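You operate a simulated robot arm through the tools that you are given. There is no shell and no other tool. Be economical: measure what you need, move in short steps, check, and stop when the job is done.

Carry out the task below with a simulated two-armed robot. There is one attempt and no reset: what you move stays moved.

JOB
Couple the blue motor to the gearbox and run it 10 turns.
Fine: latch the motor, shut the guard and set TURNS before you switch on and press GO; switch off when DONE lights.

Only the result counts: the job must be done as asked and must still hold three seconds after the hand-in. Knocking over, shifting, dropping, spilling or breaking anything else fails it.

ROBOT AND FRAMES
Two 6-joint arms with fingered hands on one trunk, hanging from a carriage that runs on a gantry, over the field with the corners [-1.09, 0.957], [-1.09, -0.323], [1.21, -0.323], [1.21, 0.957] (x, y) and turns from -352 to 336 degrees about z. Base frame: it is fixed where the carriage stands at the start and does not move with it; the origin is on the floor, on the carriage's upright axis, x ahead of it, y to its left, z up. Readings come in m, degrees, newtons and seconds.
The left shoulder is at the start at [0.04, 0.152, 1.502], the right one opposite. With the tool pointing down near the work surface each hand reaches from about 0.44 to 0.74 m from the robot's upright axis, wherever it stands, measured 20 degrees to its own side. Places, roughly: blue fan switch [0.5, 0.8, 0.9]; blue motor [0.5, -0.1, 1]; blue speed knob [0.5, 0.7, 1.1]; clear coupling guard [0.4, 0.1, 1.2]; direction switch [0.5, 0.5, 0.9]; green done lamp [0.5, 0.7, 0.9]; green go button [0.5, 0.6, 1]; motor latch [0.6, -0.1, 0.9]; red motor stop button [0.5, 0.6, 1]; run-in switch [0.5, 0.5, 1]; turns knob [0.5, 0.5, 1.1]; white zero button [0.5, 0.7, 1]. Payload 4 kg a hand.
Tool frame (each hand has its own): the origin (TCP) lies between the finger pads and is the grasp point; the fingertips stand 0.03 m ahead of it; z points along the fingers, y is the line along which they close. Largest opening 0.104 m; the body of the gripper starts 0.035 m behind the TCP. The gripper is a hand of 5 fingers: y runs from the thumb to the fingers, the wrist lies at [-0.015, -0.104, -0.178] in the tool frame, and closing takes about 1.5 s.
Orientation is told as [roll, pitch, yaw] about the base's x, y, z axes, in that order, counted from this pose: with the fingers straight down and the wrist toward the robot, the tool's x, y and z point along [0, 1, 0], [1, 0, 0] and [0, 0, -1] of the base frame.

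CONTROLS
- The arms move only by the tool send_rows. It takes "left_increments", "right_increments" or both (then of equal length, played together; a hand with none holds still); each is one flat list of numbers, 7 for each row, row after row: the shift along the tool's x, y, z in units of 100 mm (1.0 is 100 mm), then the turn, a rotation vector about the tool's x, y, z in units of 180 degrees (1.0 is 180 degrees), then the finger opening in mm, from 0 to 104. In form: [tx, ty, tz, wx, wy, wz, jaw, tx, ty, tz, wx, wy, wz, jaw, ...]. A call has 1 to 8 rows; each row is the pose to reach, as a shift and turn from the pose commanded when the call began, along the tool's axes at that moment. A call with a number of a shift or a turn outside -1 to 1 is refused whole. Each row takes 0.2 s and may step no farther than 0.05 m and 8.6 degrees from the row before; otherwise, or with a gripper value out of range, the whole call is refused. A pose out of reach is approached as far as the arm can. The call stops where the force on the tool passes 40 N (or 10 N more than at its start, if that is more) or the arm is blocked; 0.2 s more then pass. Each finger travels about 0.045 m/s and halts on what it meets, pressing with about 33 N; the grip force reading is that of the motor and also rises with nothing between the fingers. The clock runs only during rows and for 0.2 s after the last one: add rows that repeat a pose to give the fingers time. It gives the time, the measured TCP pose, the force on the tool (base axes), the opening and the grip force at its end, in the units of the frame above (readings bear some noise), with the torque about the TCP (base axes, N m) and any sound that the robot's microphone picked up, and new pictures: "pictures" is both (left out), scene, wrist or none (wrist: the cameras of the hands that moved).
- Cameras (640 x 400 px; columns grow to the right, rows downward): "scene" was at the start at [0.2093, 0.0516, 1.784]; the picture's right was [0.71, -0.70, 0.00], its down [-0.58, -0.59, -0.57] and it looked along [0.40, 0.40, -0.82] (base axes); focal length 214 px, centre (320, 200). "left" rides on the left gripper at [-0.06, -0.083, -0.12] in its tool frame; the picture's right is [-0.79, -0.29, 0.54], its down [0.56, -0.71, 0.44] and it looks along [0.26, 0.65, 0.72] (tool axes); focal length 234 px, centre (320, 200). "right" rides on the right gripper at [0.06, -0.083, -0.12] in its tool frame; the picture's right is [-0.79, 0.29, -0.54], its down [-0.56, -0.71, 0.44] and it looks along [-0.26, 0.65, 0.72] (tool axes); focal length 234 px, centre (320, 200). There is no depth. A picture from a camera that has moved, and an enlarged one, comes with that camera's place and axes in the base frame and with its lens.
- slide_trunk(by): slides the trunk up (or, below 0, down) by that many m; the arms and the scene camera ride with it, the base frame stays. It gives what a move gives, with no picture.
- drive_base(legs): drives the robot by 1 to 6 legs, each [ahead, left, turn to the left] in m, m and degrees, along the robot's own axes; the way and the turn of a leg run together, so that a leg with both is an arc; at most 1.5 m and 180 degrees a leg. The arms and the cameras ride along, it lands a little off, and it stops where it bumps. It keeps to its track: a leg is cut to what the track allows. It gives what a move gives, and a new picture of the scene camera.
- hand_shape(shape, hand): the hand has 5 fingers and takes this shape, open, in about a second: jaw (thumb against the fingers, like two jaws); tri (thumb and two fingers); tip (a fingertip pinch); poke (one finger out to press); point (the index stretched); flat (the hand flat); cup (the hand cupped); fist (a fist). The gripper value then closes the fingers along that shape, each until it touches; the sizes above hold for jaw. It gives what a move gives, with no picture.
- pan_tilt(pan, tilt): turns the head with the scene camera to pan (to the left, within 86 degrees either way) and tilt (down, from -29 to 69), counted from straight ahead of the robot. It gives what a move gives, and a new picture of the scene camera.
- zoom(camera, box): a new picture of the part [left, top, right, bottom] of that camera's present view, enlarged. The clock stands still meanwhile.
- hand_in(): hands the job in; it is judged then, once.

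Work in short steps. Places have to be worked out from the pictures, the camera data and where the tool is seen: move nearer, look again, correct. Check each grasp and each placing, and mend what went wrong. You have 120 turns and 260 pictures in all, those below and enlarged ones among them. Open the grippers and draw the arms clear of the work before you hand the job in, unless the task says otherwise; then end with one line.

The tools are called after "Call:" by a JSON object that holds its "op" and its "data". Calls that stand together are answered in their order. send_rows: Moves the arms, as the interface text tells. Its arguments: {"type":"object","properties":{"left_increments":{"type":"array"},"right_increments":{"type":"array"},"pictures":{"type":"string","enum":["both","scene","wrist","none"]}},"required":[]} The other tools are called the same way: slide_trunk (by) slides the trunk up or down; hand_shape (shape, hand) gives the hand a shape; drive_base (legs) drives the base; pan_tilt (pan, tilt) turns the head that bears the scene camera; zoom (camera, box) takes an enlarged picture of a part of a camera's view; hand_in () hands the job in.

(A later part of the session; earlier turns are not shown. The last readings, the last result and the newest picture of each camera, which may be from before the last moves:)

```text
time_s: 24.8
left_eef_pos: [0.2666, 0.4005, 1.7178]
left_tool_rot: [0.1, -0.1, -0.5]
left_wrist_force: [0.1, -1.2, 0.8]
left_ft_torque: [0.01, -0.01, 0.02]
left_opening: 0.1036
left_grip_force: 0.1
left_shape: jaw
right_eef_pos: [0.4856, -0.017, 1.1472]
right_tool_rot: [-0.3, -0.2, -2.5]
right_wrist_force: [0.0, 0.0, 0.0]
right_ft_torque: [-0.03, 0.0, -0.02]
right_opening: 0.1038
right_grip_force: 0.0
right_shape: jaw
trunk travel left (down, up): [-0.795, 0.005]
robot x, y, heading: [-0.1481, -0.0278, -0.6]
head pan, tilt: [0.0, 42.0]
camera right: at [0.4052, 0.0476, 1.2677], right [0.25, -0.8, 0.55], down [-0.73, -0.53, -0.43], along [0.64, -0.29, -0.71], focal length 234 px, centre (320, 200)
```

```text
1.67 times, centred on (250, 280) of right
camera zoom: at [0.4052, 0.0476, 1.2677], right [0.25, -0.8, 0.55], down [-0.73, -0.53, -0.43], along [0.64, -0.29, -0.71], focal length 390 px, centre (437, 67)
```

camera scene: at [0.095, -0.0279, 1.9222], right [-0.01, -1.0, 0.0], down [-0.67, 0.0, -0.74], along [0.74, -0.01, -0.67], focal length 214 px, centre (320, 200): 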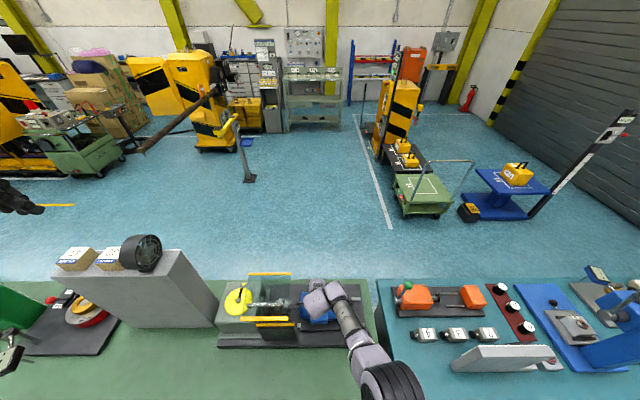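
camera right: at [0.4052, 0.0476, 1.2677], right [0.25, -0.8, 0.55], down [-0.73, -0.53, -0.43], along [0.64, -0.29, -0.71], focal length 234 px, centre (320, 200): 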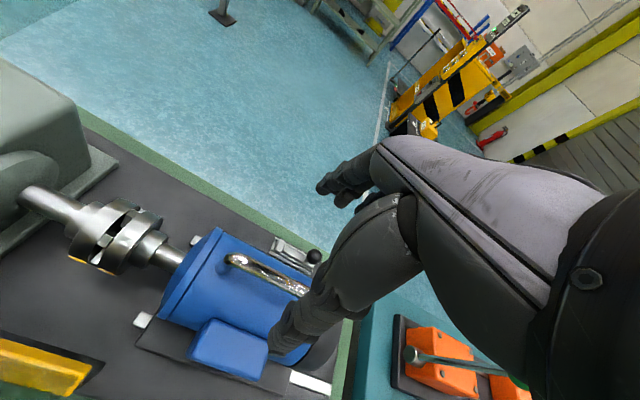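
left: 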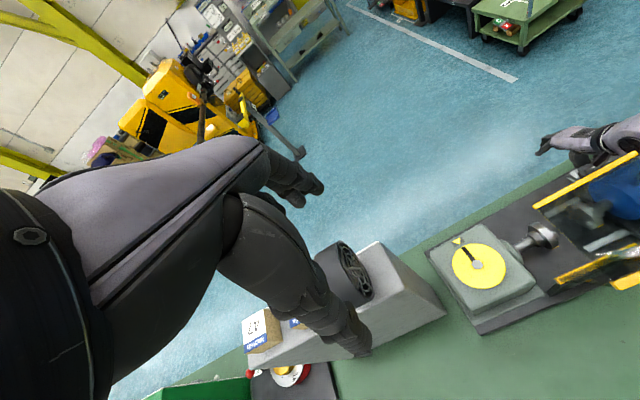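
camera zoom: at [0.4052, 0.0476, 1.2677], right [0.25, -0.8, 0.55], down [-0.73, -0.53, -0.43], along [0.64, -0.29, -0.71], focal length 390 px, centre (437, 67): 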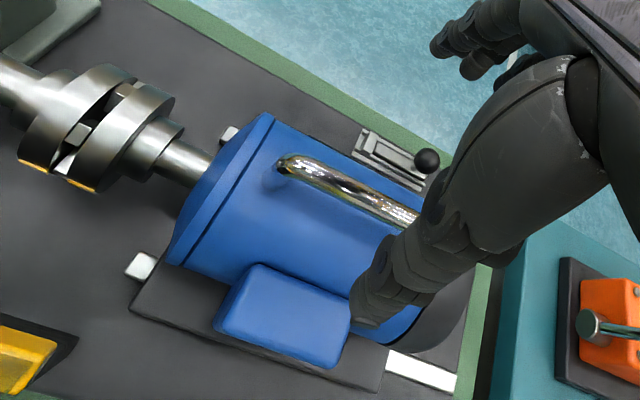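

I zoom in on the latch.

Call:
{"op": "zoom", "data": {"camera": "right", "box": [250, 220, 346, 290]}}

Call:
{"op": "zoom", "data": {"camera": "scene", "box": [210, 260, 390, 360]}}

```text
5.71 times, centred on (298, 255) of right
camera zoom: at [0.4052, 0.0476, 1.2677], right [0.25, -0.8, 0.55], down [-0.73, -0.53, -0.43], along [0.64, -0.29, -0.71], focal length 1338 px, centre (446, -114)
```

zoom: 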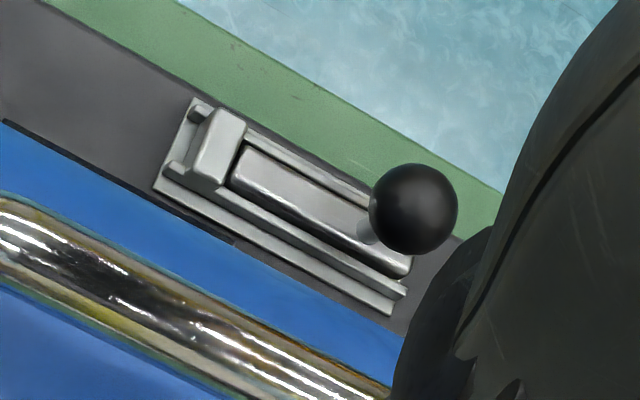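

```text
3.56 times, centred on (300, 310) of scene
camera zoom: at [0.0951, -0.0277, 1.9224], right [-0.01, -1.0, 0.0], down [-0.67, 0.01, -0.74], along [0.74, -0.01, -0.67], focal length 763 px, centre (391, -191)
```

zoom: 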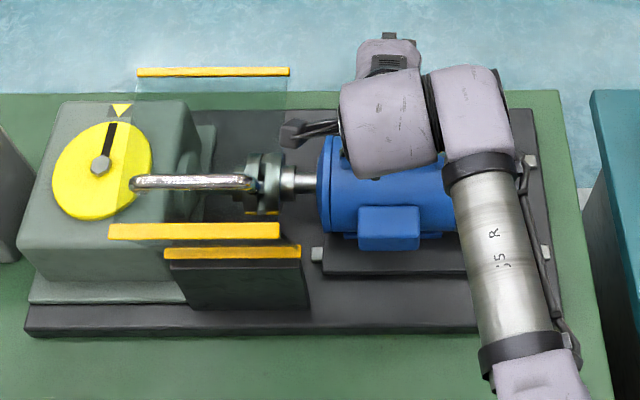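

The latch is a lever pivoted at its +y end, about (0.597, −0.059, 0.893), with the ball at about (0.601, −0.122, 0.913). I drive ahead so the right hand can come down on the ball.

Call:
{"op": "drive_base", "data": {"legs": [[0.118, 0, 0]]}}

Call:
{"op": "send_rows", "data": {"right_increments": [-0.3, 0, 0, 0, 0, 0, 80, -0.7, 0.02, 0, 0, 0, 0, 60, -1.0, 0.04, 0, 0, 0, 0, 56], "pictures": "wrist"}}

```text
time_s: 26.1
left_eef_pos: [0.384, 0.3993, 1.719]
left_tool_rot: [0.1, 0.0, -0.4]
left_wrist_force: [-1.0, 0.0, 0.1]
left_ft_torque: [0.02, 0.02, 0.01]
left_opening: 0.1038
left_grip_force: 0.0
left_shape: jaw
right_eef_pos: [0.6015, -0.0171, 1.1447]
right_tool_rot: [-0.4, 0.1, -2.4]
right_wrist_force: [0.6, 0.2, 0.0]
right_ft_torque: [0.01, -0.01, 0.01]
right_opening: 0.1038
right_grip_force: 0.1
right_shape: jaw
trunk travel left (down, up): [-0.795, 0.005]
robot x, y, heading: [-0.0256, -0.026, -0.7]
head pan, tilt: [0.0, 42.0]
camera scene: at [0.2131, -0.0281, 1.9223], right [-0.01, -1.0, 0.0], down [-0.67, 0.0, -0.74], along [0.74, 0.0, -0.67], focal length 214 px, centre (320, 200)
```

scene: 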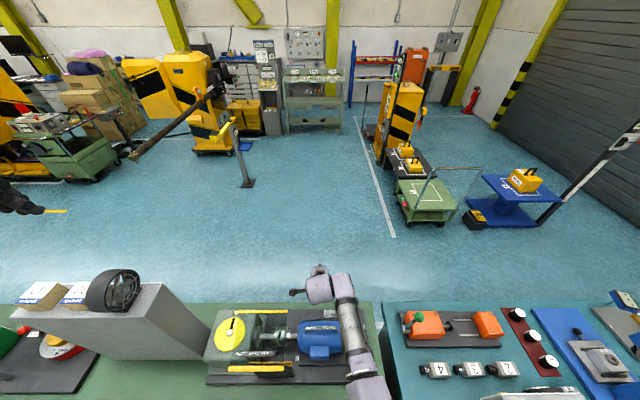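

```text
time_s: 26.9
left_eef_pos: [0.385, 0.4002, 1.719]
left_tool_rot: [0.1, 0.0, -0.3]
left_wrist_force: [0.3, -0.9, 0.2]
left_ft_torque: [0.01, -0.01, 0.0]
left_opening: 0.1036
left_grip_force: 0.1
left_shape: jaw
right_eef_pos: [0.5974, -0.0953, 1.148]
right_tool_rot: [-1.7, -0.1, -3.0]
right_wrist_force: [0.1, 0.1, 0.0]
right_ft_torque: [-0.06, -0.01, 0.01]
right_opening: 0.0566
right_grip_force: 0.1
right_shape: jaw
right hand out of reach, approached as far as the arm can: row 2, 3
trunk travel left (down, up): [-0.795, 0.005]
robot x, y, heading: [-0.0304, -0.0271, -0.4]
head pan, tilt: [0.0, 42.0]
camera right: at [0.5173, -0.0268, 1.2642], right [0.25, -0.79, 0.57], down [-0.73, -0.53, -0.42], along [0.63, -0.31, -0.71], focal length 234 px, centre (320, 200)
```

right: 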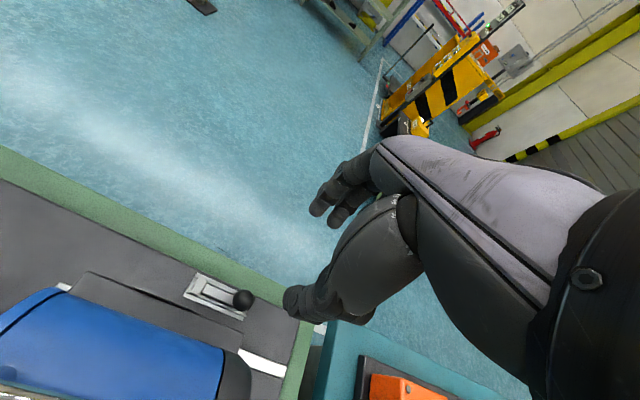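

The ball is confirmed near (0.597, −0.118). I lower in stages towards it, narrow opening.

Call:
{"op": "send_rows", "data": {"right_increments": [-0.05, 0, 0.4, 0, 0, 0, 56, -0.15, 0.0, 0.8, 0, 0, 0, 56, -0.22, 0.02, 1.0, 0, 0, 0, 56], "pictures": "wrist"}}

```text
time_s: 27.7
left_eef_pos: [0.3828, 0.3993, 1.7185]
left_tool_rot: [0.1, 0.0, -0.4]
left_wrist_force: [0.0, -0.4, -0.1]
left_ft_torque: [0.01, 0.01, 0.02]
left_opening: 0.1037
left_grip_force: 0.1
left_shape: jaw
right_eef_pos: [0.5989, -0.109, 1.0436]
right_tool_rot: [-0.9, 0.1, -2.8]
right_wrist_force: [-0.5, -0.5, 0.6]
right_ft_torque: [-0.01, 0.01, -0.01]
right_opening: 0.056
right_grip_force: 0.1
right_shape: jaw
right hand out of reach, approached as far as the arm can: row 1, 2, 3
trunk travel left (down, up): [-0.795, 0.005]
robot x, y, heading: [-0.0297, -0.0277, -0.3]
head pan, tilt: [0.0, 42.0]
camera right: at [0.5201, -0.0417, 1.1615], right [0.25, -0.79, 0.56], down [-0.73, -0.53, -0.43], along [0.63, -0.3, -0.71], focal length 234 px, centre (320, 200)
```

right: 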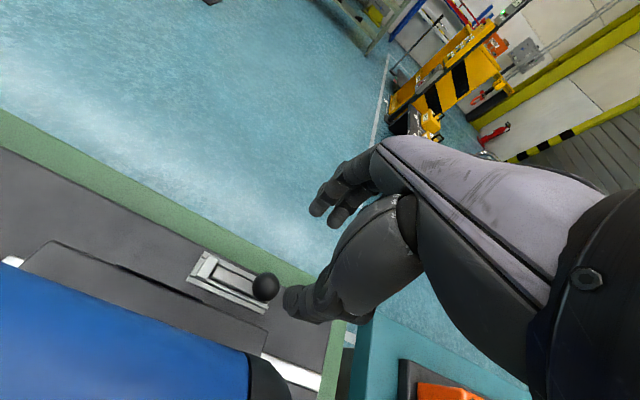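

Ball at about (0.596, −0.120). I go down to z≈0.925 above it.

Call:
{"op": "send_rows", "data": {"right_increments": [-0.04, 0, 0.4, 0.0, 0, 0, 60, -0.1, 0.0, 0.75, 0.0, 0, 0, 60, -0.1, 0.0, 0.9, 0.0, 0, 0, 60], "pictures": "wrist"}}

```text
time_s: 28.5
left_eef_pos: [0.384, 0.3996, 1.7194]
left_tool_rot: [0.0, 0.0, -0.4]
left_wrist_force: [-0.3, -0.2, 0.3]
left_ft_torque: [-0.01, 0.02, -0.01]
left_opening: 0.1036
left_grip_force: 0.1
left_shape: jaw
right_eef_pos: [0.5824, -0.1195, 0.9932]
right_tool_rot: [-0.4, 0.0, -2.5]
right_wrist_force: [-0.1, -0.3, 0.4]
right_ft_torque: [-0.02, 0.0, 0.0]
right_opening: 0.0599
right_grip_force: 0.2
right_shape: jaw
right hand out of reach, approached as far as the arm can: row 1, 2, 3
trunk travel left (down, up): [-0.795, 0.005]
robot x, y, heading: [-0.0301, -0.0325, -0.4]
head pan, tilt: [0.0, 42.0]
camera right: at [0.5018, -0.0551, 1.1124], right [0.26, -0.8, 0.55], down [-0.73, -0.53, -0.43], along [0.63, -0.29, -0.72], focal length 234 px, centre (320, 200)
```

right: 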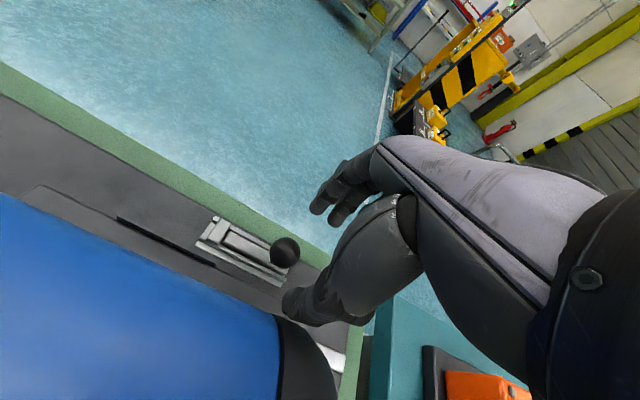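

The arm is at its lower reach with the trunk this high. I drive ahead 13 mm, then use the trunk to go down.

Call:
{"op": "drive_base", "data": {"legs": [[0.013, 0, 0]]}}

Call:
{"op": "slide_trunk", "data": {"by": -0.035}}

Call:
{"op": "send_rows", "data": {"right_increments": [0, 0, 0, 0, 0, 0, 60], "pictures": "wrist"}}

```text
time_s: 29.2
left_eef_pos: [0.396, 0.4, 1.7185]
left_tool_rot: [0.1, 0.0, -0.4]
left_wrist_force: [-0.7, -0.1, 0.3]
left_ft_torque: [0.01, -0.02, 0.02]
left_opening: 0.1037
left_grip_force: 0.1
left_shape: jaw
right_eef_pos: [0.5948, -0.1184, 0.994]
right_tool_rot: [-0.4, 0.1, -2.5]
right_wrist_force: [-0.2, 0.2, 0.0]
right_ft_torque: [0.0, 0.0, -0.02]
right_opening: 0.0597
right_grip_force: 0.0
right_shape: jaw
trunk travel left (down, up): [-0.795, 0.005]
robot x, y, heading: [-0.0171, -0.0255, -0.4]
head pan, tilt: [0.0, 42.0]
camera scene: at [0.2259, -0.0282, 1.9223], right [-0.01, -1.0, 0.0], down [-0.67, 0.0, -0.74], along [0.74, 0.0, -0.67], focal length 214 px, centre (320, 200)
```

scene: 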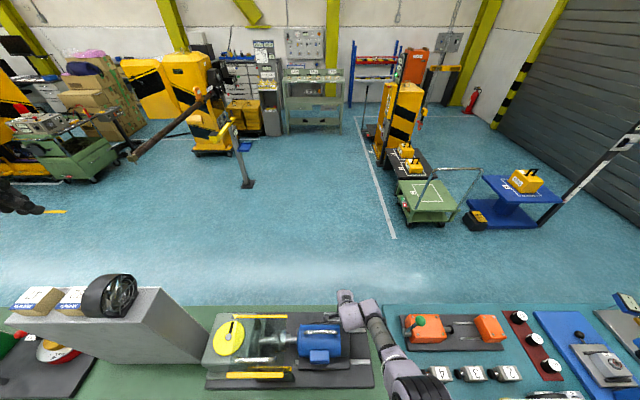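

```text
time_s: 30.0
left_eef_pos: [0.3973, 0.4003, 1.6839]
left_tool_rot: [0.1, 0.0, -0.5]
left_wrist_force: [-0.8, -0.4, 1.2]
left_ft_torque: [-0.01, 0.01, -0.01]
left_opening: 0.1036
left_grip_force: 0.0
left_shape: jaw
right_eef_pos: [0.5952, -0.1192, 0.9577]
right_tool_rot: [-0.4, 0.0, -2.4]
right_wrist_force: [0.2, -0.5, 0.1]
right_ft_torque: [0.0, -0.02, -0.03]
right_opening: 0.0597
right_grip_force: 0.0
right_shape: jaw
trunk travel left (down, up): [-0.76, 0.04]
robot x, y, heading: [-0.0183, -0.0308, -0.3]
head pan, tilt: [0.0, 42.0]
```

```text
time_s: 30.4
left_eef_pos: [0.3971, 0.4, 1.6835]
left_tool_rot: [0.0, 0.0, -0.3]
left_wrist_force: [-0.9, 0.3, -0.8]
left_ft_torque: [0.0, 0.0, -0.02]
left_opening: 0.1039
left_grip_force: 0.0
left_shape: jaw
right_eef_pos: [0.5955, -0.1196, 0.9573]
right_tool_rot: [-0.4, 0.1, -2.4]
right_wrist_force: [1.0, 0.1, -0.2]
right_ft_torque: [0.06, 0.01, 0.02]
right_opening: 0.0595
right_grip_force: 0.0
right_shape: jaw
trunk travel left (down, up): [-0.76, 0.04]
robot x, y, heading: [-0.0168, -0.0257, -0.3]
head pan, tilt: [0.0, 42.0]
camera right: at [0.5146, -0.055, 1.0776], right [0.26, -0.8, 0.55], down [-0.73, -0.53, -0.43], along [0.63, -0.29, -0.72], focal length 234 px, centre (320, 200)
```

right: 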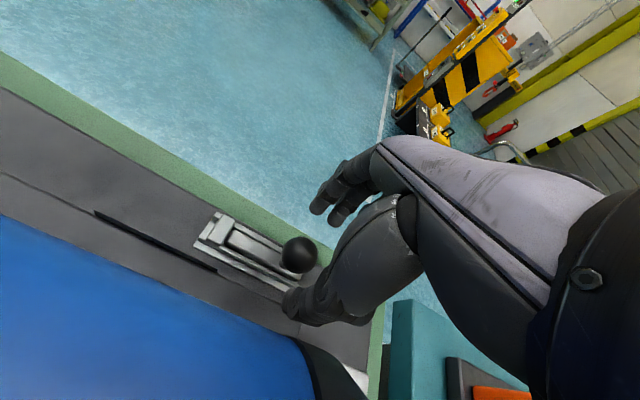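

On line. I go down another 33 mm and close on the ball.

Call:
{"op": "slide_trunk", "data": {"by": -0.035}}

Call:
{"op": "send_rows", "data": {"right_increments": [0, 0, 0, 0, 0, 0, 30, 0, 0, 0, 0, 0, 0, 10, 0, 0, 0, 0, 0, 0, 0, 0, 0, 0, 0, 0, 0, 0, 0, 0, 0, 0, 0, 0, 0], "pictures": "wrist"}}

```text
time_s: 31.0
left_eef_pos: [0.3975, 0.3992, 1.6553]
left_tool_rot: [0.1, -0.1, -0.4]
left_wrist_force: [0.6, 0.7, 0.7]
left_ft_torque: [-0.03, 0.02, 0.05]
left_opening: 0.1037
left_grip_force: 0.0
left_shape: jaw
right_eef_pos: [0.6057, -0.118, 0.9407]
right_tool_rot: [0.0, -1.3, -2.5]
right_wrist_force: [-1.6, -0.3, 15.0]
right_ft_torque: [0.01, 0.75, 0.05]
right_opening: 0.064
right_grip_force: 0.1
right_shape: jaw
trunk travel left (down, up): [-0.732, 0.068]
robot x, y, heading: [-0.0203, -0.0287, -0.6]
head pan, tilt: [0.0, 42.0]
stopped: the force on the tool passed its limit at 50 N (the readings are from after the stop); the commanded pose is now the measured one
```

```text
time_s: 32.2
left_eef_pos: [0.3969, 0.4, 1.6565]
left_tool_rot: [0.0, -0.1, -0.4]
left_wrist_force: [0.5, -1.1, -0.4]
left_ft_torque: [0.02, 0.0, 0.03]
left_opening: 0.1038
left_grip_force: 0.0
left_shape: jaw
right_eef_pos: [0.6055, -0.1181, 0.9399]
right_tool_rot: [0.0, -1.0, -2.5]
right_wrist_force: [-0.5, -0.9, 25.7]
right_ft_torque: [0.1, 1.59, 0.01]
right_opening: 0.0274
right_grip_force: 18.9
right_shape: jaw
trunk travel left (down, up): [-0.732, 0.068]
robot x, y, heading: [-0.0155, -0.0262, -0.8]
head pan, tilt: [0.0, 42.0]
camera right: at [0.5238, -0.0535, 1.0581], right [0.24, -0.8, 0.55], down [-0.72, -0.53, -0.45], along [0.65, -0.29, -0.71], focal length 234 px, centre (320, 200)
```

right: 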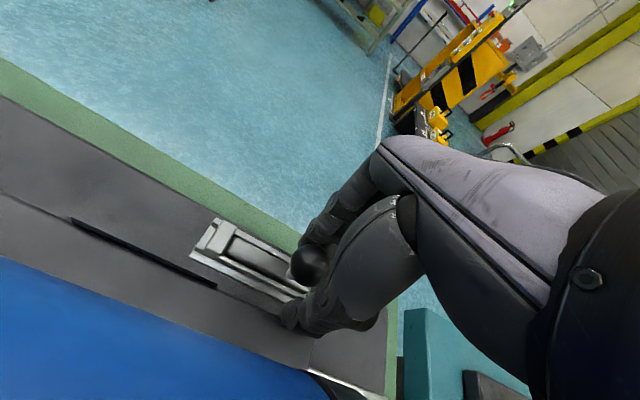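

The ball is gripped (27 mm). I lift it along an arc about the pivot, first about 20°, watching forces.

Call:
{"op": "send_rows", "data": {"right_increments": [0.03, 0, -0.08, 0, 0, 0, 0, 0.07, 0, -0.15, 0, 0, 0, 0, 0.12, 0, -0.21, 0, 0, 0, 0], "pictures": "wrist"}}

```text
time_s: 32.8
left_eef_pos: [0.3974, 0.3986, 1.6543]
left_tool_rot: [0.1, -0.1, -0.4]
left_wrist_force: [0.6, 0.7, 0.1]
left_ft_torque: [-0.02, -0.01, 0.0]
left_opening: 0.1037
left_grip_force: 0.1
left_shape: jaw
right_eef_pos: [0.5974, -0.118, 0.9432]
right_tool_rot: [-0.8, -0.1, -2.4]
right_wrist_force: [17.7, -2.7, -26.6]
right_ft_torque: [-0.11, -0.6, 0.03]
right_opening: 0.0122
right_grip_force: 33.2
right_shape: jaw
trunk travel left (down, up): [-0.732, 0.068]
robot x, y, heading: [-0.0154, -0.0252, -0.4]
head pan, tilt: [0.0, 42.0]
stopped in row 2 (right hand): the force on the tool passed its limit at 42 N (the readings are from after the stop); the commanded pose is now the measured one
camera right: at [0.5171, -0.0516, 1.0617], right [0.25, -0.79, 0.55], down [-0.73, -0.53, -0.43], along [0.64, -0.29, -0.71], focal length 234 px, centre (320, 200)
```

right: 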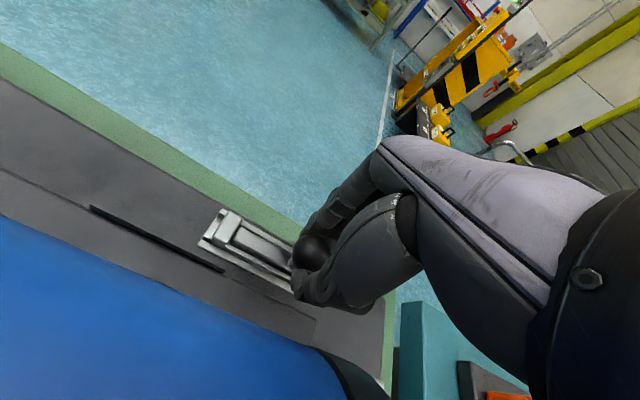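

The lever resisted lifting. I inspect the latch closely before trying again.

Call:
{"op": "zoom", "data": {"camera": "right", "box": [180, 190, 340, 310]}}

```text
3.33 times, centred on (260, 250) of right
camera zoom: at [0.5171, -0.0516, 1.0617], right [0.25, -0.79, 0.55], down [-0.73, -0.53, -0.43], along [0.64, -0.29, -0.71], focal length 781 px, centre (520, 33)
```

zoom: 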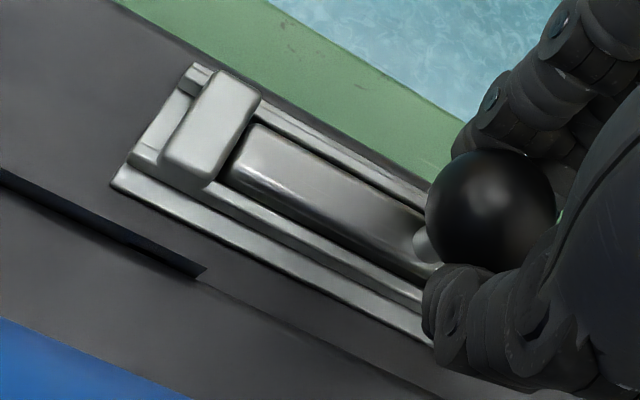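

It could be a sliding bolt under a keeper or a cam lever. I re-seat the grip a few mm lower and test sliding toward +y gently.

Call:
{"op": "send_rows", "data": {"right_increments": [0, 0, 0, 0, 0, 0, 40, 0, 0, 0, 0, 0, 0, 40, 0, 0.03, 0.08, 0, 0, 0, 40, 0, 0.03, 0.16, 0, 0, 0, 40, 0, 0.03, 0.16, 0, 0, 0, 0, 0, 0.03, 0.16, 0, 0, 0, 0, 0, 0.03, 0.16, 0, 0, 0, 0, 0, 0.03, 0.16, 0, 0, 0, 0], "pictures": "none"}}

Call:
{"op": "send_rows", "data": {"right_increments": [0.05, 0, 0, 0, 0, 0, 0, 0.1, -0.004, 0, 0, 0, 0, 0, 0.15, -0.006, 0, 0, 0, 0, 0], "pictures": "wrist"}}

```text
time_s: 34.6
left_eef_pos: [0.3969, 0.3995, 1.6549]
left_tool_rot: [0.2, 0.0, -0.3]
left_wrist_force: [-0.5, -0.4, -1.3]
left_ft_torque: [0.02, -0.03, -0.02]
left_opening: 0.1036
left_grip_force: 0.1
left_shape: jaw
right_eef_pos: [0.5956, -0.1151, 0.9295]
right_tool_rot: [-0.5, -0.1, -2.4]
right_wrist_force: [1.8, 0.1, -5.4]
right_ft_torque: [-0.02, -0.46, 0.05]
right_opening: 0.0132
right_grip_force: 33.0
right_shape: jaw
right hand out of reach, approached as far as the arm can: row 4, 5, 6, 7, 8
trunk travel left (down, up): [-0.732, 0.068]
robot x, y, heading: [-0.0176, -0.0264, -0.2]
head pan, tilt: [0.0, 42.0]
```

```text
time_s: 35.4
left_eef_pos: [0.3962, 0.3997, 1.6545]
left_tool_rot: [0.2, 0.1, -0.4]
left_wrist_force: [0.1, 0.7, 0.2]
left_ft_torque: [0.02, 0.0, -0.01]
left_opening: 0.104
left_grip_force: 0.0
left_shape: jaw
right_eef_pos: [0.5937, -0.0993, 0.9322]
right_tool_rot: [-0.7, -0.1, -2.5]
right_wrist_force: [10.5, -0.4, -27.3]
right_ft_torque: [-0.04, -0.74, 0.07]
right_opening: 0.0123
right_grip_force: 33.1
right_shape: jaw
trunk travel left (down, up): [-0.732, 0.068]
robot x, y, heading: [-0.0169, -0.0271, -0.2]
head pan, tilt: [0.0, 42.0]
camera right: at [0.5128, -0.034, 1.051], right [0.25, -0.8, 0.55], down [-0.73, -0.53, -0.43], along [0.64, -0.29, -0.71], focal length 234 px, centre (320, 200)
```

right: 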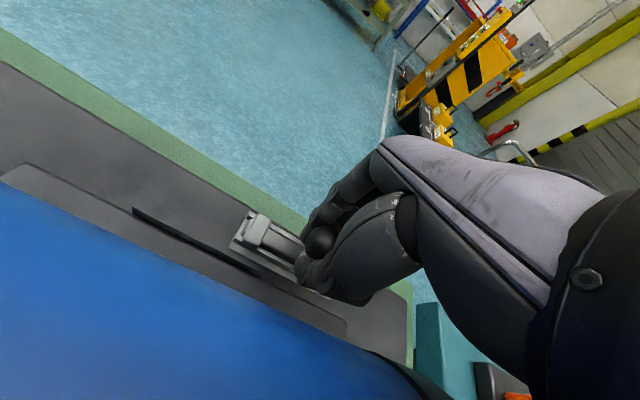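

Call:
{"op": "zoom", "data": {"camera": "right", "box": [190, 180, 350, 300]}}

```text
3.33 times, centred on (270, 240) of right
camera zoom: at [0.5128, -0.034, 1.051], right [0.25, -0.8, 0.55], down [-0.73, -0.53, -0.43], along [0.64, -0.29, -0.71], focal length 781 px, centre (487, 67)
```

zoom: 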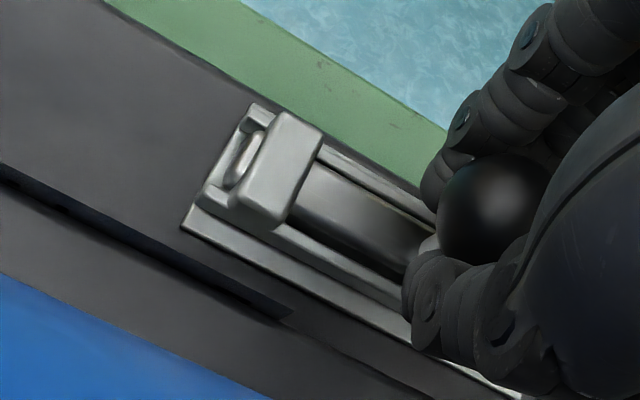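

It is a sliding bolt, and it is now emerging beyond the keeper. I continue +y until it stops.

Call:
{"op": "send_rows", "data": {"right_increments": [0.08, -0.003, 0.02, 0, 0, 0, 0, 0.16, -0.006, 0.03, 0, 0, 0, 0, 0.24, -0.01, 0.03, 0, 0, 0, 0], "pictures": "wrist"}}

Call:
{"op": "zoom", "data": {"camera": "right", "box": [190, 180, 350, 300]}}

```text
time_s: 36.0
left_eef_pos: [0.3975, 0.3992, 1.656]
left_tool_rot: [0.1, 0.0, -0.4]
left_wrist_force: [0.1, 0.3, 0.0]
left_ft_torque: [-0.01, -0.02, 0.0]
left_opening: 0.104
left_grip_force: 0.0
left_shape: jaw
right_eef_pos: [0.5913, -0.0863, 0.932]
right_tool_rot: [-0.5, -0.1, -2.5]
right_wrist_force: [17.1, 2.3, -26.1]
right_ft_torque: [-0.02, -0.82, 0.14]
right_opening: 0.0105
right_grip_force: 32.6
right_shape: jaw
right hand out of reach, approached as far as the arm can: row 1, 2
trunk travel left (down, up): [-0.732, 0.068]
robot x, y, heading: [-0.0133, -0.0272, -0.4]
head pan, tilt: [0.0, 42.0]
stopped in row 2 (right hand): the force on the tool passed its limit at 42 N (the readings are from after the stop); the commanded pose is now the measured one
camera right: at [0.5103, -0.0211, 1.0513], right [0.25, -0.8, 0.55], down [-0.73, -0.53, -0.43], along [0.64, -0.29, -0.71], focal length 234 px, centre (320, 200)
```

right: 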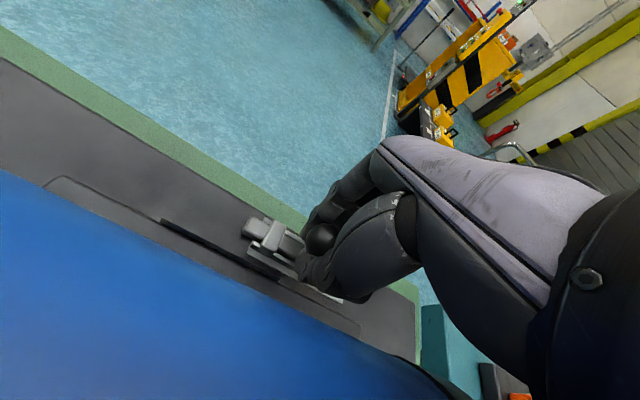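

```text
3.33 times, centred on (270, 240) of right
camera zoom: at [0.5103, -0.0211, 1.0513], right [0.25, -0.8, 0.55], down [-0.73, -0.53, -0.43], along [0.64, -0.29, -0.71], focal length 781 px, centre (487, 67)
```

zoom: 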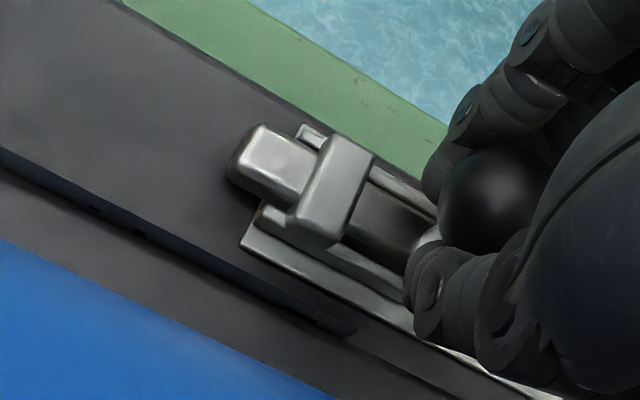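

The bolt is through by about 25 mm; a lateral strain built up. I re-grip with x corrected and lower, then push on.

Call:
{"op": "send_rows", "data": {"right_increments": [0, 0, 0, 0, 0, 0, 40, 0, 0.05, 0, 0, 0, 0, 40, 0, 0.06, 0.04, 0, 0, 0, 40, 0, 0.06, 0.04, 0, 0, 0, 0, 0, 0.06, 0.04, 0, 0, 0, 0, 0, 0.06, 0.04, 0, 0, 0, 0, 0, 0.06, 0.04, 0, 0, 0, 0], "pictures": "none"}}

Call:
{"op": "send_rows", "data": {"right_increments": [0.06, 0.002, 0, 0, 0, 0, 0, 0.12, 0.005, 0.0, 0, 0, 0, 0, 0.2, 0.008, 0.0, 0, 0, 0, 0, 0.28, 0.012, 0.0, 0, 0, 0, 0], "pictures": "wrist"}}

Call:
{"op": "zoom", "data": {"camera": "right", "box": [190, 180, 350, 300]}}

```text
time_s: 37.6
left_eef_pos: [0.3973, 0.3988, 1.6543]
left_tool_rot: [0.1, 0.0, -0.5]
left_wrist_force: [-0.1, -0.2, 0.0]
left_ft_torque: [0.0, 0.05, -0.02]
left_opening: 0.1036
left_grip_force: 0.0
left_shape: jaw
right_eef_pos: [0.5912, -0.0861, 0.934]
right_tool_rot: [-0.5, -0.2, -2.4]
right_wrist_force: [5.7, 1.0, -6.4]
right_ft_torque: [-0.05, -0.26, 0.05]
right_opening: 0.0168
right_grip_force: 33.1
right_shape: jaw
right hand out of reach, approached as far as the arm can: row 2, 3, 4, 5, 6, 7
trunk travel left (down, up): [-0.732, 0.068]
robot x, y, heading: [-0.0171, -0.03, -0.5]
head pan, tilt: [0.0, 42.0]
```

```text
time_s: 38.4
left_eef_pos: [0.3985, 0.3961, 1.6542]
left_tool_rot: [0.0, -0.1, -0.7]
left_wrist_force: [-0.6, -1.8, 0.2]
left_ft_torque: [0.0, -0.03, -0.01]
left_opening: 0.1037
left_grip_force: 0.0
left_shape: jaw
right_eef_pos: [0.5907, -0.0828, 0.9353]
right_tool_rot: [-1.5, 0.0, -2.9]
right_wrist_force: [12.2, -9.5, -19.3]
right_ft_torque: [-0.23, -0.42, -0.03]
right_opening: 0.0143
right_grip_force: 33.5
right_shape: jaw
right hand out of reach, approached as far as the arm can: row 2, 3
trunk travel left (down, up): [-0.732, 0.068]
robot x, y, heading: [-0.0202, -0.0329, -0.7]
head pan, tilt: [0.0, 42.0]
stopped in row 3 (right hand): the force on the tool passed its limit at 42 N (the readings are from after the stop); the commanded pose is now the measured one
camera right: at [0.5108, -0.0153, 1.0528], right [0.25, -0.79, 0.56], down [-0.73, -0.53, -0.42], along [0.63, -0.31, -0.71], focal length 234 px, centre (320, 200)
```

right: 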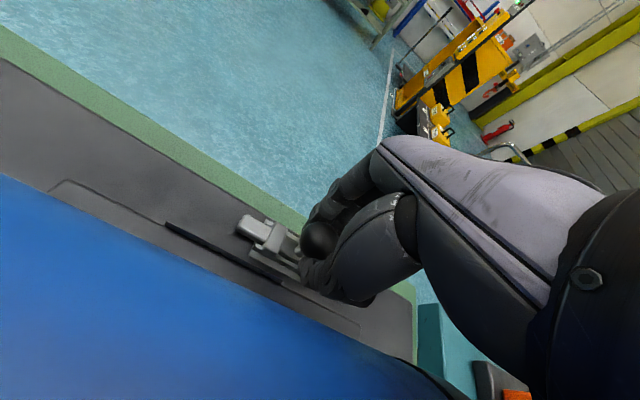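

```text
3.33 times, centred on (270, 240) of right
camera zoom: at [0.5108, -0.0153, 1.0528], right [0.25, -0.79, 0.56], down [-0.73, -0.53, -0.42], along [0.63, -0.31, -0.71], focal length 781 px, centre (487, 67)
```

zoom: 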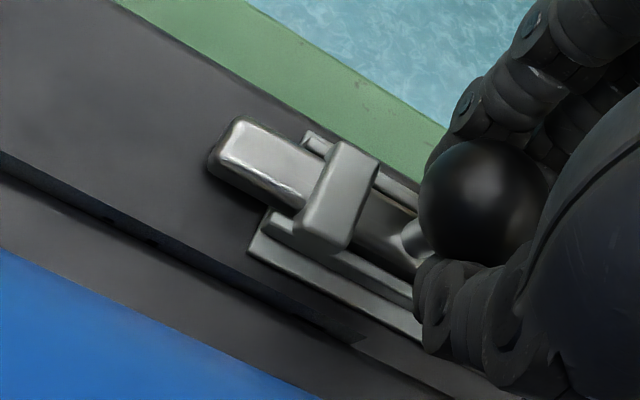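

Resistance in y suggests its end stop. I'll confirm with a clean push: open, back off −y, close the fingers and push the ball from behind.

Call:
{"op": "send_rows", "data": {"right_increments": [0, 0, 0, 0, 0, 0, 50, 0, 0, 0, 0, 0, 0, 60, -0.25, 0.03, 0, 0, 0, 0, 60, -0.5, 0.06, 0, 0, 0, 0, 60, -0.6, 0.06, 0, 0, 0, 0, 30, -0.6, 0.06, 0, 0, 0, 0, 0, -0.6, 0.06, 0, 0, 0, 0, 0, -0.6, 0.06, 0, 0, 0, 0, 0], "pictures": "wrist"}}

Call:
{"op": "zoom", "data": {"camera": "right", "box": [140, 180, 340, 310]}}

```text
time_s: 40.2
left_eef_pos: [0.3983, 0.3993, 1.6556]
left_tool_rot: [0.1, 0.0, -0.4]
left_wrist_force: [0.6, 0.5, 0.6]
left_ft_torque: [-0.02, -0.02, 0.0]
left_opening: 0.104
left_grip_force: 0.0
left_shape: jaw
right_eef_pos: [0.5902, -0.1356, 0.933]
right_tool_rot: [-1.4, 0.0, -2.9]
right_wrist_force: [0.4, -0.1, 1.0]
right_ft_torque: [0.04, 0.0, -0.01]
right_opening: 0.0043
right_grip_force: 22.3
right_shape: jaw
trunk travel left (down, up): [-0.732, 0.068]
robot x, y, heading: [-0.0155, -0.0272, -0.3]
head pan, tilt: [0.0, 42.0]
camera right: at [0.5118, -0.0685, 1.0519], right [0.25, -0.79, 0.56], down [-0.73, -0.53, -0.42], along [0.63, -0.31, -0.71], focal length 234 px, centre (320, 200)
```

right: 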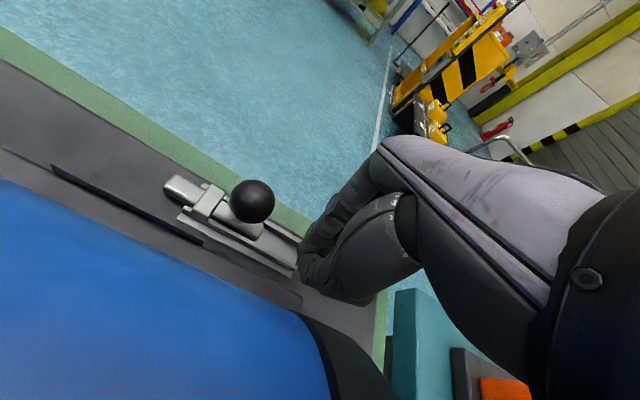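

```text
3.08 times, centred on (240, 245) of right
camera zoom: at [0.5118, -0.0685, 1.0519], right [0.25, -0.79, 0.56], down [-0.73, -0.53, -0.42], along [0.63, -0.31, -0.71], focal length 720 px, centre (566, 62)
```

zoom: 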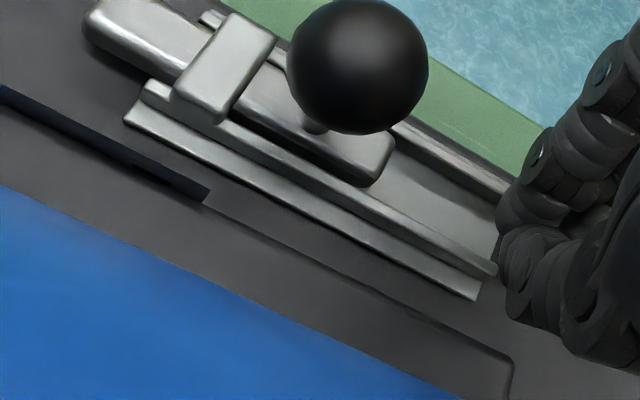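

The bolt has travelled about 40 mm. Now push the ball from behind to its stop.

Call:
{"op": "send_rows", "data": {"right_increments": [0.1, 0, 0, 0, 0, 0, 0, 0.2, 0, 0, 0, 0, 0, 0, 0.28, 0, 0, 0, 0, 0, 0, 0.36, 0, 0, 0, 0, 0, 0, 0.44, 0, 0, 0, 0, 0, 0, 0.52, 0, 0, 0, 0, 0, 0], "pictures": "wrist"}}

Call:
{"op": "zoom", "data": {"camera": "right", "box": [140, 180, 340, 310]}}

```text
time_s: 41.5
left_eef_pos: [0.3985, 0.394, 1.6542]
left_tool_rot: [0.0, 0.0, -0.6]
left_wrist_force: [0.6, -0.2, 0.2]
left_ft_torque: [0.01, 0.0, 0.03]
left_opening: 0.1037
left_grip_force: 0.0
left_shape: jaw
right_eef_pos: [0.5921, -0.1103, 0.934]
right_tool_rot: [-2.6, 0.1, -3.2]
right_wrist_force: [-0.8, -15.0, 2.2]
right_ft_torque: [-0.3, 0.02, 0.04]
right_opening: 0.0042
right_grip_force: 32.8
right_shape: jaw
right hand out of reach, approached as far as the arm can: row 6
trunk travel left (down, up): [-0.732, 0.068]
robot x, y, heading: [-0.019, -0.0266, -0.7]
head pan, tilt: [0.0, 42.0]
stopped in row 6 (right hand): the force on the tool passed its limit at 42 N (the readings are from after the stop); the commanded pose is now the measured one
camera right: at [0.5137, -0.0388, 1.0511], right [0.25, -0.78, 0.58], down [-0.74, -0.54, -0.41], along [0.63, -0.33, -0.71], focal length 234 px, centre (320, 200)
```

right: 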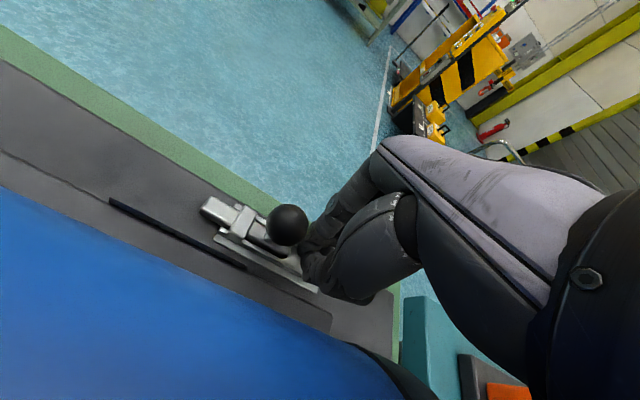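

```text
3.08 times, centred on (240, 245) of right
camera zoom: at [0.5137, -0.0388, 1.0511], right [0.25, -0.78, 0.58], down [-0.74, -0.54, -0.41], along [0.63, -0.33, -0.71], focal length 720 px, centre (566, 62)
```

zoom: 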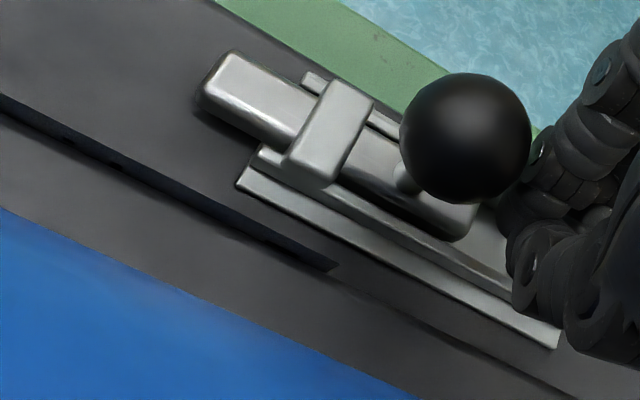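

The bolt is hard against its stop. To verify the lock I'll grip the motor handle and pull lightly; first lift clear and drive back.

Call:
{"op": "slide_trunk", "data": {"by": 0.068}}

Call:
{"op": "send_rows", "data": {"right_increments": [-0.1, 0, -0.4, 0, 0, 0, 50, -0.1, 0, -0.8, 0, 0, 0, 104, -0.1, 0, -1.0, 0, 0, 0, 104, -0.1, 0, -1.0, 0, 0, 0, 104], "pictures": "none"}}

Call:
{"op": "drive_base", "data": {"legs": [[-0.11, 0.0, 0]]}}

Call:
{"op": "send_rows", "data": {"right_increments": [0, 0, 0, 0, 0, 0, 104], "pictures": "wrist"}}

```text
time_s: 42.6
left_eef_pos: [0.3992, 0.3974, 1.7224]
left_tool_rot: [0.0, 0.1, -0.7]
left_wrist_force: [0.2, 0.1, 0.6]
left_ft_torque: [-0.01, -0.03, 0.01]
left_opening: 0.1037
left_grip_force: 0.1
left_shape: jaw
right_eef_pos: [0.5919, -0.0996, 1.0022]
right_tool_rot: [-2.0, 0.1, -3.1]
right_wrist_force: [0.3, 0.0, -0.7]
right_ft_torque: [0.0, 0.0, -0.01]
right_opening: 0.0038
right_grip_force: 33.2
right_shape: jaw
trunk travel left (down, up): [-0.8, 0.0]
robot x, y, heading: [-0.0129, -0.0282, -0.7]
head pan, tilt: [0.0, 42.0]
```

```text
time_s: 43.6
left_eef_pos: [0.3988, 0.3956, 1.7236]
left_tool_rot: [0.1, 0.0, -0.7]
left_wrist_force: [0.0, 0.7, 0.8]
left_ft_torque: [0.02, -0.02, 0.01]
left_opening: 0.1036
left_grip_force: 0.0
left_shape: jaw
right_eef_pos: [0.5897, -0.1067, 1.1056]
right_tool_rot: [-2.1, 0.1, -3.1]
right_wrist_force: [-0.1, 0.0, 0.1]
right_ft_torque: [0.04, 0.0, 0.01]
right_opening: 0.0818
right_grip_force: 0.2
right_shape: jaw
trunk travel left (down, up): [-0.8, 0.0]
robot x, y, heading: [-0.0176, -0.0271, -0.6]
head pan, tilt: [0.0, 42.0]
```

```text
time_s: 44.8
left_eef_pos: [0.2894, 0.3979, 1.7231]
left_tool_rot: [0.0, 0.0, -0.7]
left_wrist_force: [0.3, -0.4, 0.0]
left_ft_torque: [0.02, -0.03, 0.0]
left_opening: 0.104
left_grip_force: 0.1
left_shape: jaw
right_eef_pos: [0.4806, -0.1067, 1.1053]
right_tool_rot: [-2.1, -0.1, -3.2]
right_wrist_force: [0.2, -0.8, 0.7]
right_ft_torque: [0.01, 0.02, -0.01]
right_opening: 0.1037
right_grip_force: 0.0
right_shape: jaw
trunk travel left (down, up): [-0.8, 0.0]
robot x, y, heading: [-0.1277, -0.0244, -0.2]
head pan, tilt: [0.0, 42.0]
camera scene: at [0.1159, -0.0292, 1.9268], right [-0.01, -1.0, 0.0], down [-0.67, 0.01, -0.74], along [0.74, -0.01, -0.67], focal length 214 px, centre (320, 200)
```

scene: 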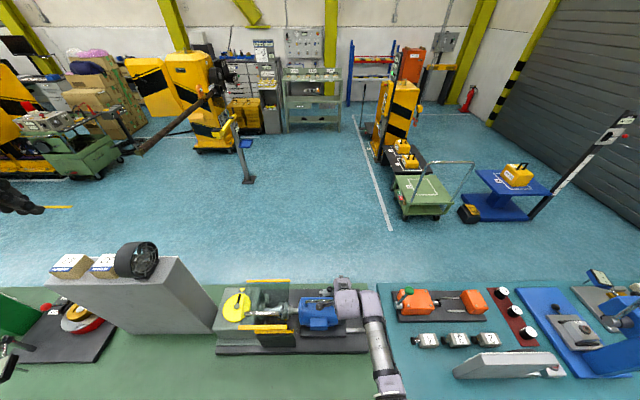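

```text
time_s: 45.2
left_eef_pos: [0.289, 0.3985, 1.7219]
left_tool_rot: [0.1, 0.0, -0.7]
left_wrist_force: [-0.2, -0.5, 0.6]
left_ft_torque: [-0.02, 0.02, -0.03]
left_opening: 0.1039
left_grip_force: 0.1
left_shape: jaw
right_eef_pos: [0.4806, -0.1066, 1.1056]
right_tool_rot: [-2.1, 0.0, -3.2]
right_wrist_force: [-0.6, -0.1, 0.0]
right_ft_torque: [0.04, 0.03, -0.01]
right_opening: 0.1037
right_grip_force: 0.0
right_shape: jaw
trunk travel left (down, up): [-0.8, 0.0]
robot x, y, heading: [-0.1262, -0.0318, -0.6]
head pan, tilt: [0.0, 42.0]
camera right: at [0.4012, -0.0365, 1.2221], right [0.25, -0.78, 0.57], down [-0.74, -0.53, -0.41], along [0.63, -0.32, -0.71], focal length 234 px, centre (320, 200)
```

right: 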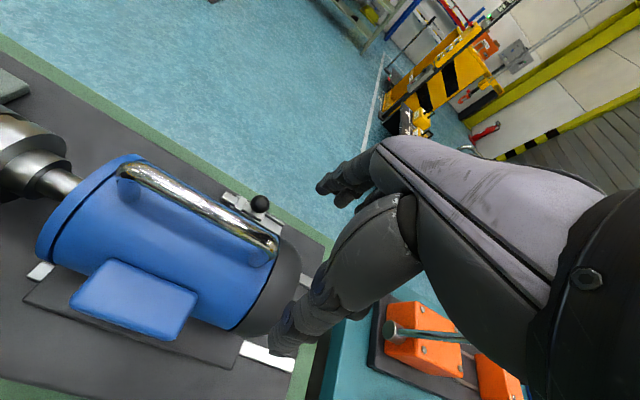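

Handle centre is now near (0.48, −0.03). I move there, descend and grip.

Call:
{"op": "drive_base", "data": {"legs": [[0, 0.07, 0]]}}

Call:
{"op": "send_rows", "data": {"right_increments": [0, 0, 0.25, 0, 0, 0, 104, 0, 0, 0.5, 0, 0, 0, 104, 0, 0, 0.5, 0, 0, 0, 50, 0, 0, 0.5, 0, 0, 0, 0, 0, 0, 0.5, 0, 0, 0, 0, 0, 0, 0.5, 0, 0, 0, 0, 0, 0, 0.5, 0, 0, 0, 0, 0, 0, 0.5, 0, 0, 0, 0], "pictures": "wrist"}}

```text
time_s: 46.2
left_eef_pos: [0.2887, 0.469, 1.7238]
left_tool_rot: [0.1, 0.1, -0.6]
left_wrist_force: [0.2, 0.7, -0.3]
left_ft_torque: [0.02, 0.0, -0.02]
left_opening: 0.1036
left_grip_force: 0.0
left_shape: jaw
right_eef_pos: [0.4802, -0.0356, 1.1058]
right_tool_rot: [-2.1, 0.0, -3.2]
right_wrist_force: [0.2, 0.8, 0.1]
right_ft_torque: [-0.03, -0.01, 0.03]
right_opening: 0.1037
right_grip_force: 0.0
right_shape: jaw
trunk travel left (down, up): [-0.8, 0.0]
robot x, y, heading: [-0.1269, 0.0473, -0.5]
head pan, tilt: [0.0, 42.0]
camera scene: at [0.1167, 0.0413, 1.9268], right [-0.01, -1.0, 0.0], down [-0.67, 0.01, -0.74], along [0.74, -0.01, -0.67], focal length 214 px, centre (320, 200)
```

scene: 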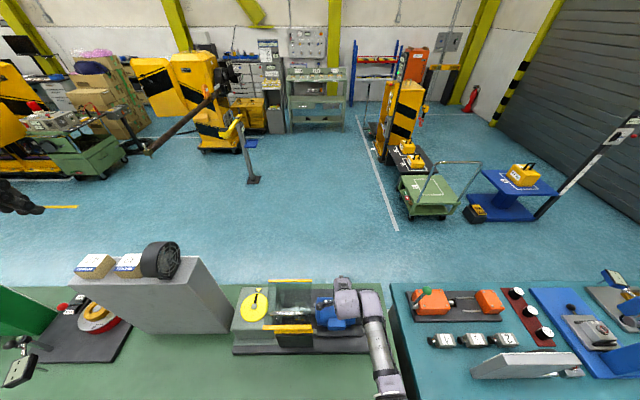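

```text
time_s: 48.0
left_eef_pos: [0.2898, 0.4681, 1.7231]
left_tool_rot: [0.2, 0.1, -0.6]
left_wrist_force: [-0.1, -0.9, 0.6]
left_ft_torque: [-0.01, -0.03, 0.0]
left_opening: 0.1036
left_grip_force: 0.1
left_shape: jaw
right_eef_pos: [0.4807, -0.0376, 1.0545]
right_tool_rot: [-2.1, 0.0, -3.2]
right_wrist_force: [1.5, 0.6, -1.8]
right_ft_torque: [0.01, 0.02, 0.04]
right_opening: 0.0002
right_grip_force: 4.9
right_shape: jaw
trunk travel left (down, up): [-0.8, 0.0]
robot x, y, heading: [-0.1244, 0.0419, -0.3]
head pan, tilt: [0.0, 42.0]
camera right: at [0.4025, 0.0324, 1.1733], right [0.25, -0.78, 0.57], down [-0.74, -0.53, -0.41], along [0.63, -0.32, -0.71], focal length 234 px, centre (320, 200)
```

right: 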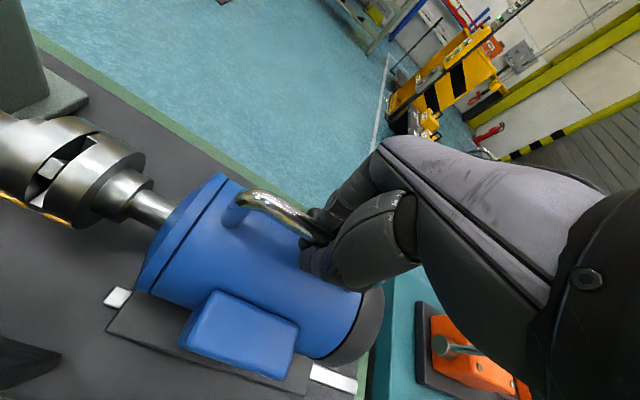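

Gripped. Now a light pull toward −y of 10 mm to see whether the motor follows.

Call:
{"op": "send_rows", "data": {"right_increments": [-0.05, 0, 0, 0, 0, 0, 0, -0.1, 0, 0, 0, 0, 0, 0, -0.12, 0, 0, 0, 0, 0, 0], "pictures": "wrist"}}

Call:
{"op": "zoom", "data": {"camera": "right", "box": [0, 90, 240, 250]}}

```text
time_s: 48.8
left_eef_pos: [0.2883, 0.4683, 1.7239]
left_tool_rot: [0.1, 0.1, -0.5]
left_wrist_force: [0.0, 0.0, -0.1]
left_ft_torque: [0.02, 0.01, 0.01]
left_opening: 0.1038
left_grip_force: 0.1
left_shape: jaw
right_eef_pos: [0.4783, -0.048, 1.0553]
right_tool_rot: [-2.3, 0.1, -3.3]
right_wrist_force: [2.0, 5.7, -4.0]
right_ft_torque: [0.08, 0.02, 0.19]
right_opening: 0.0
right_grip_force: 33.0
right_shape: jaw
trunk travel left (down, up): [-0.8, 0.0]
robot x, y, heading: [-0.1285, 0.0431, -0.6]
head pan, tilt: [0.0, 42.0]
camera right: at [0.4007, 0.0225, 1.1723], right [0.24, -0.78, 0.57], down [-0.74, -0.53, -0.41], along [0.63, -0.32, -0.71], focal length 234 px, centre (320, 200)
```

right: 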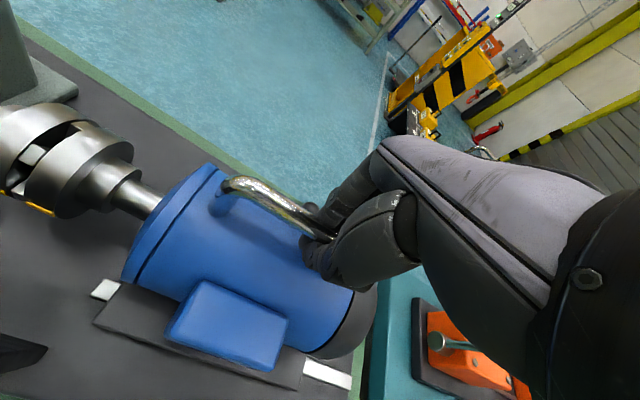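

```text
2.50 times, centred on (120, 170) of right
camera zoom: at [0.4007, 0.0225, 1.1723], right [0.24, -0.78, 0.57], down [-0.74, -0.53, -0.41], along [0.63, -0.32, -0.71], focal length 585 px, centre (820, 275)
```

zoom: 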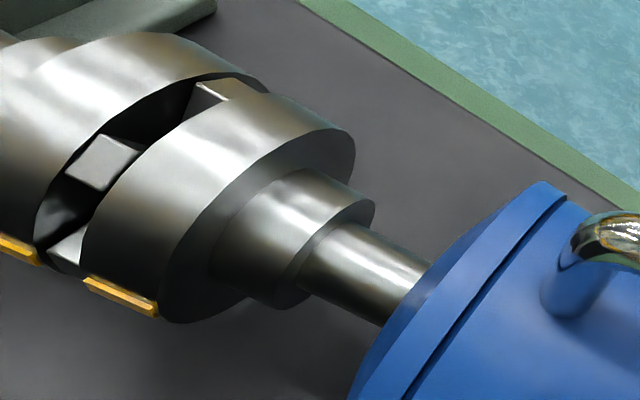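

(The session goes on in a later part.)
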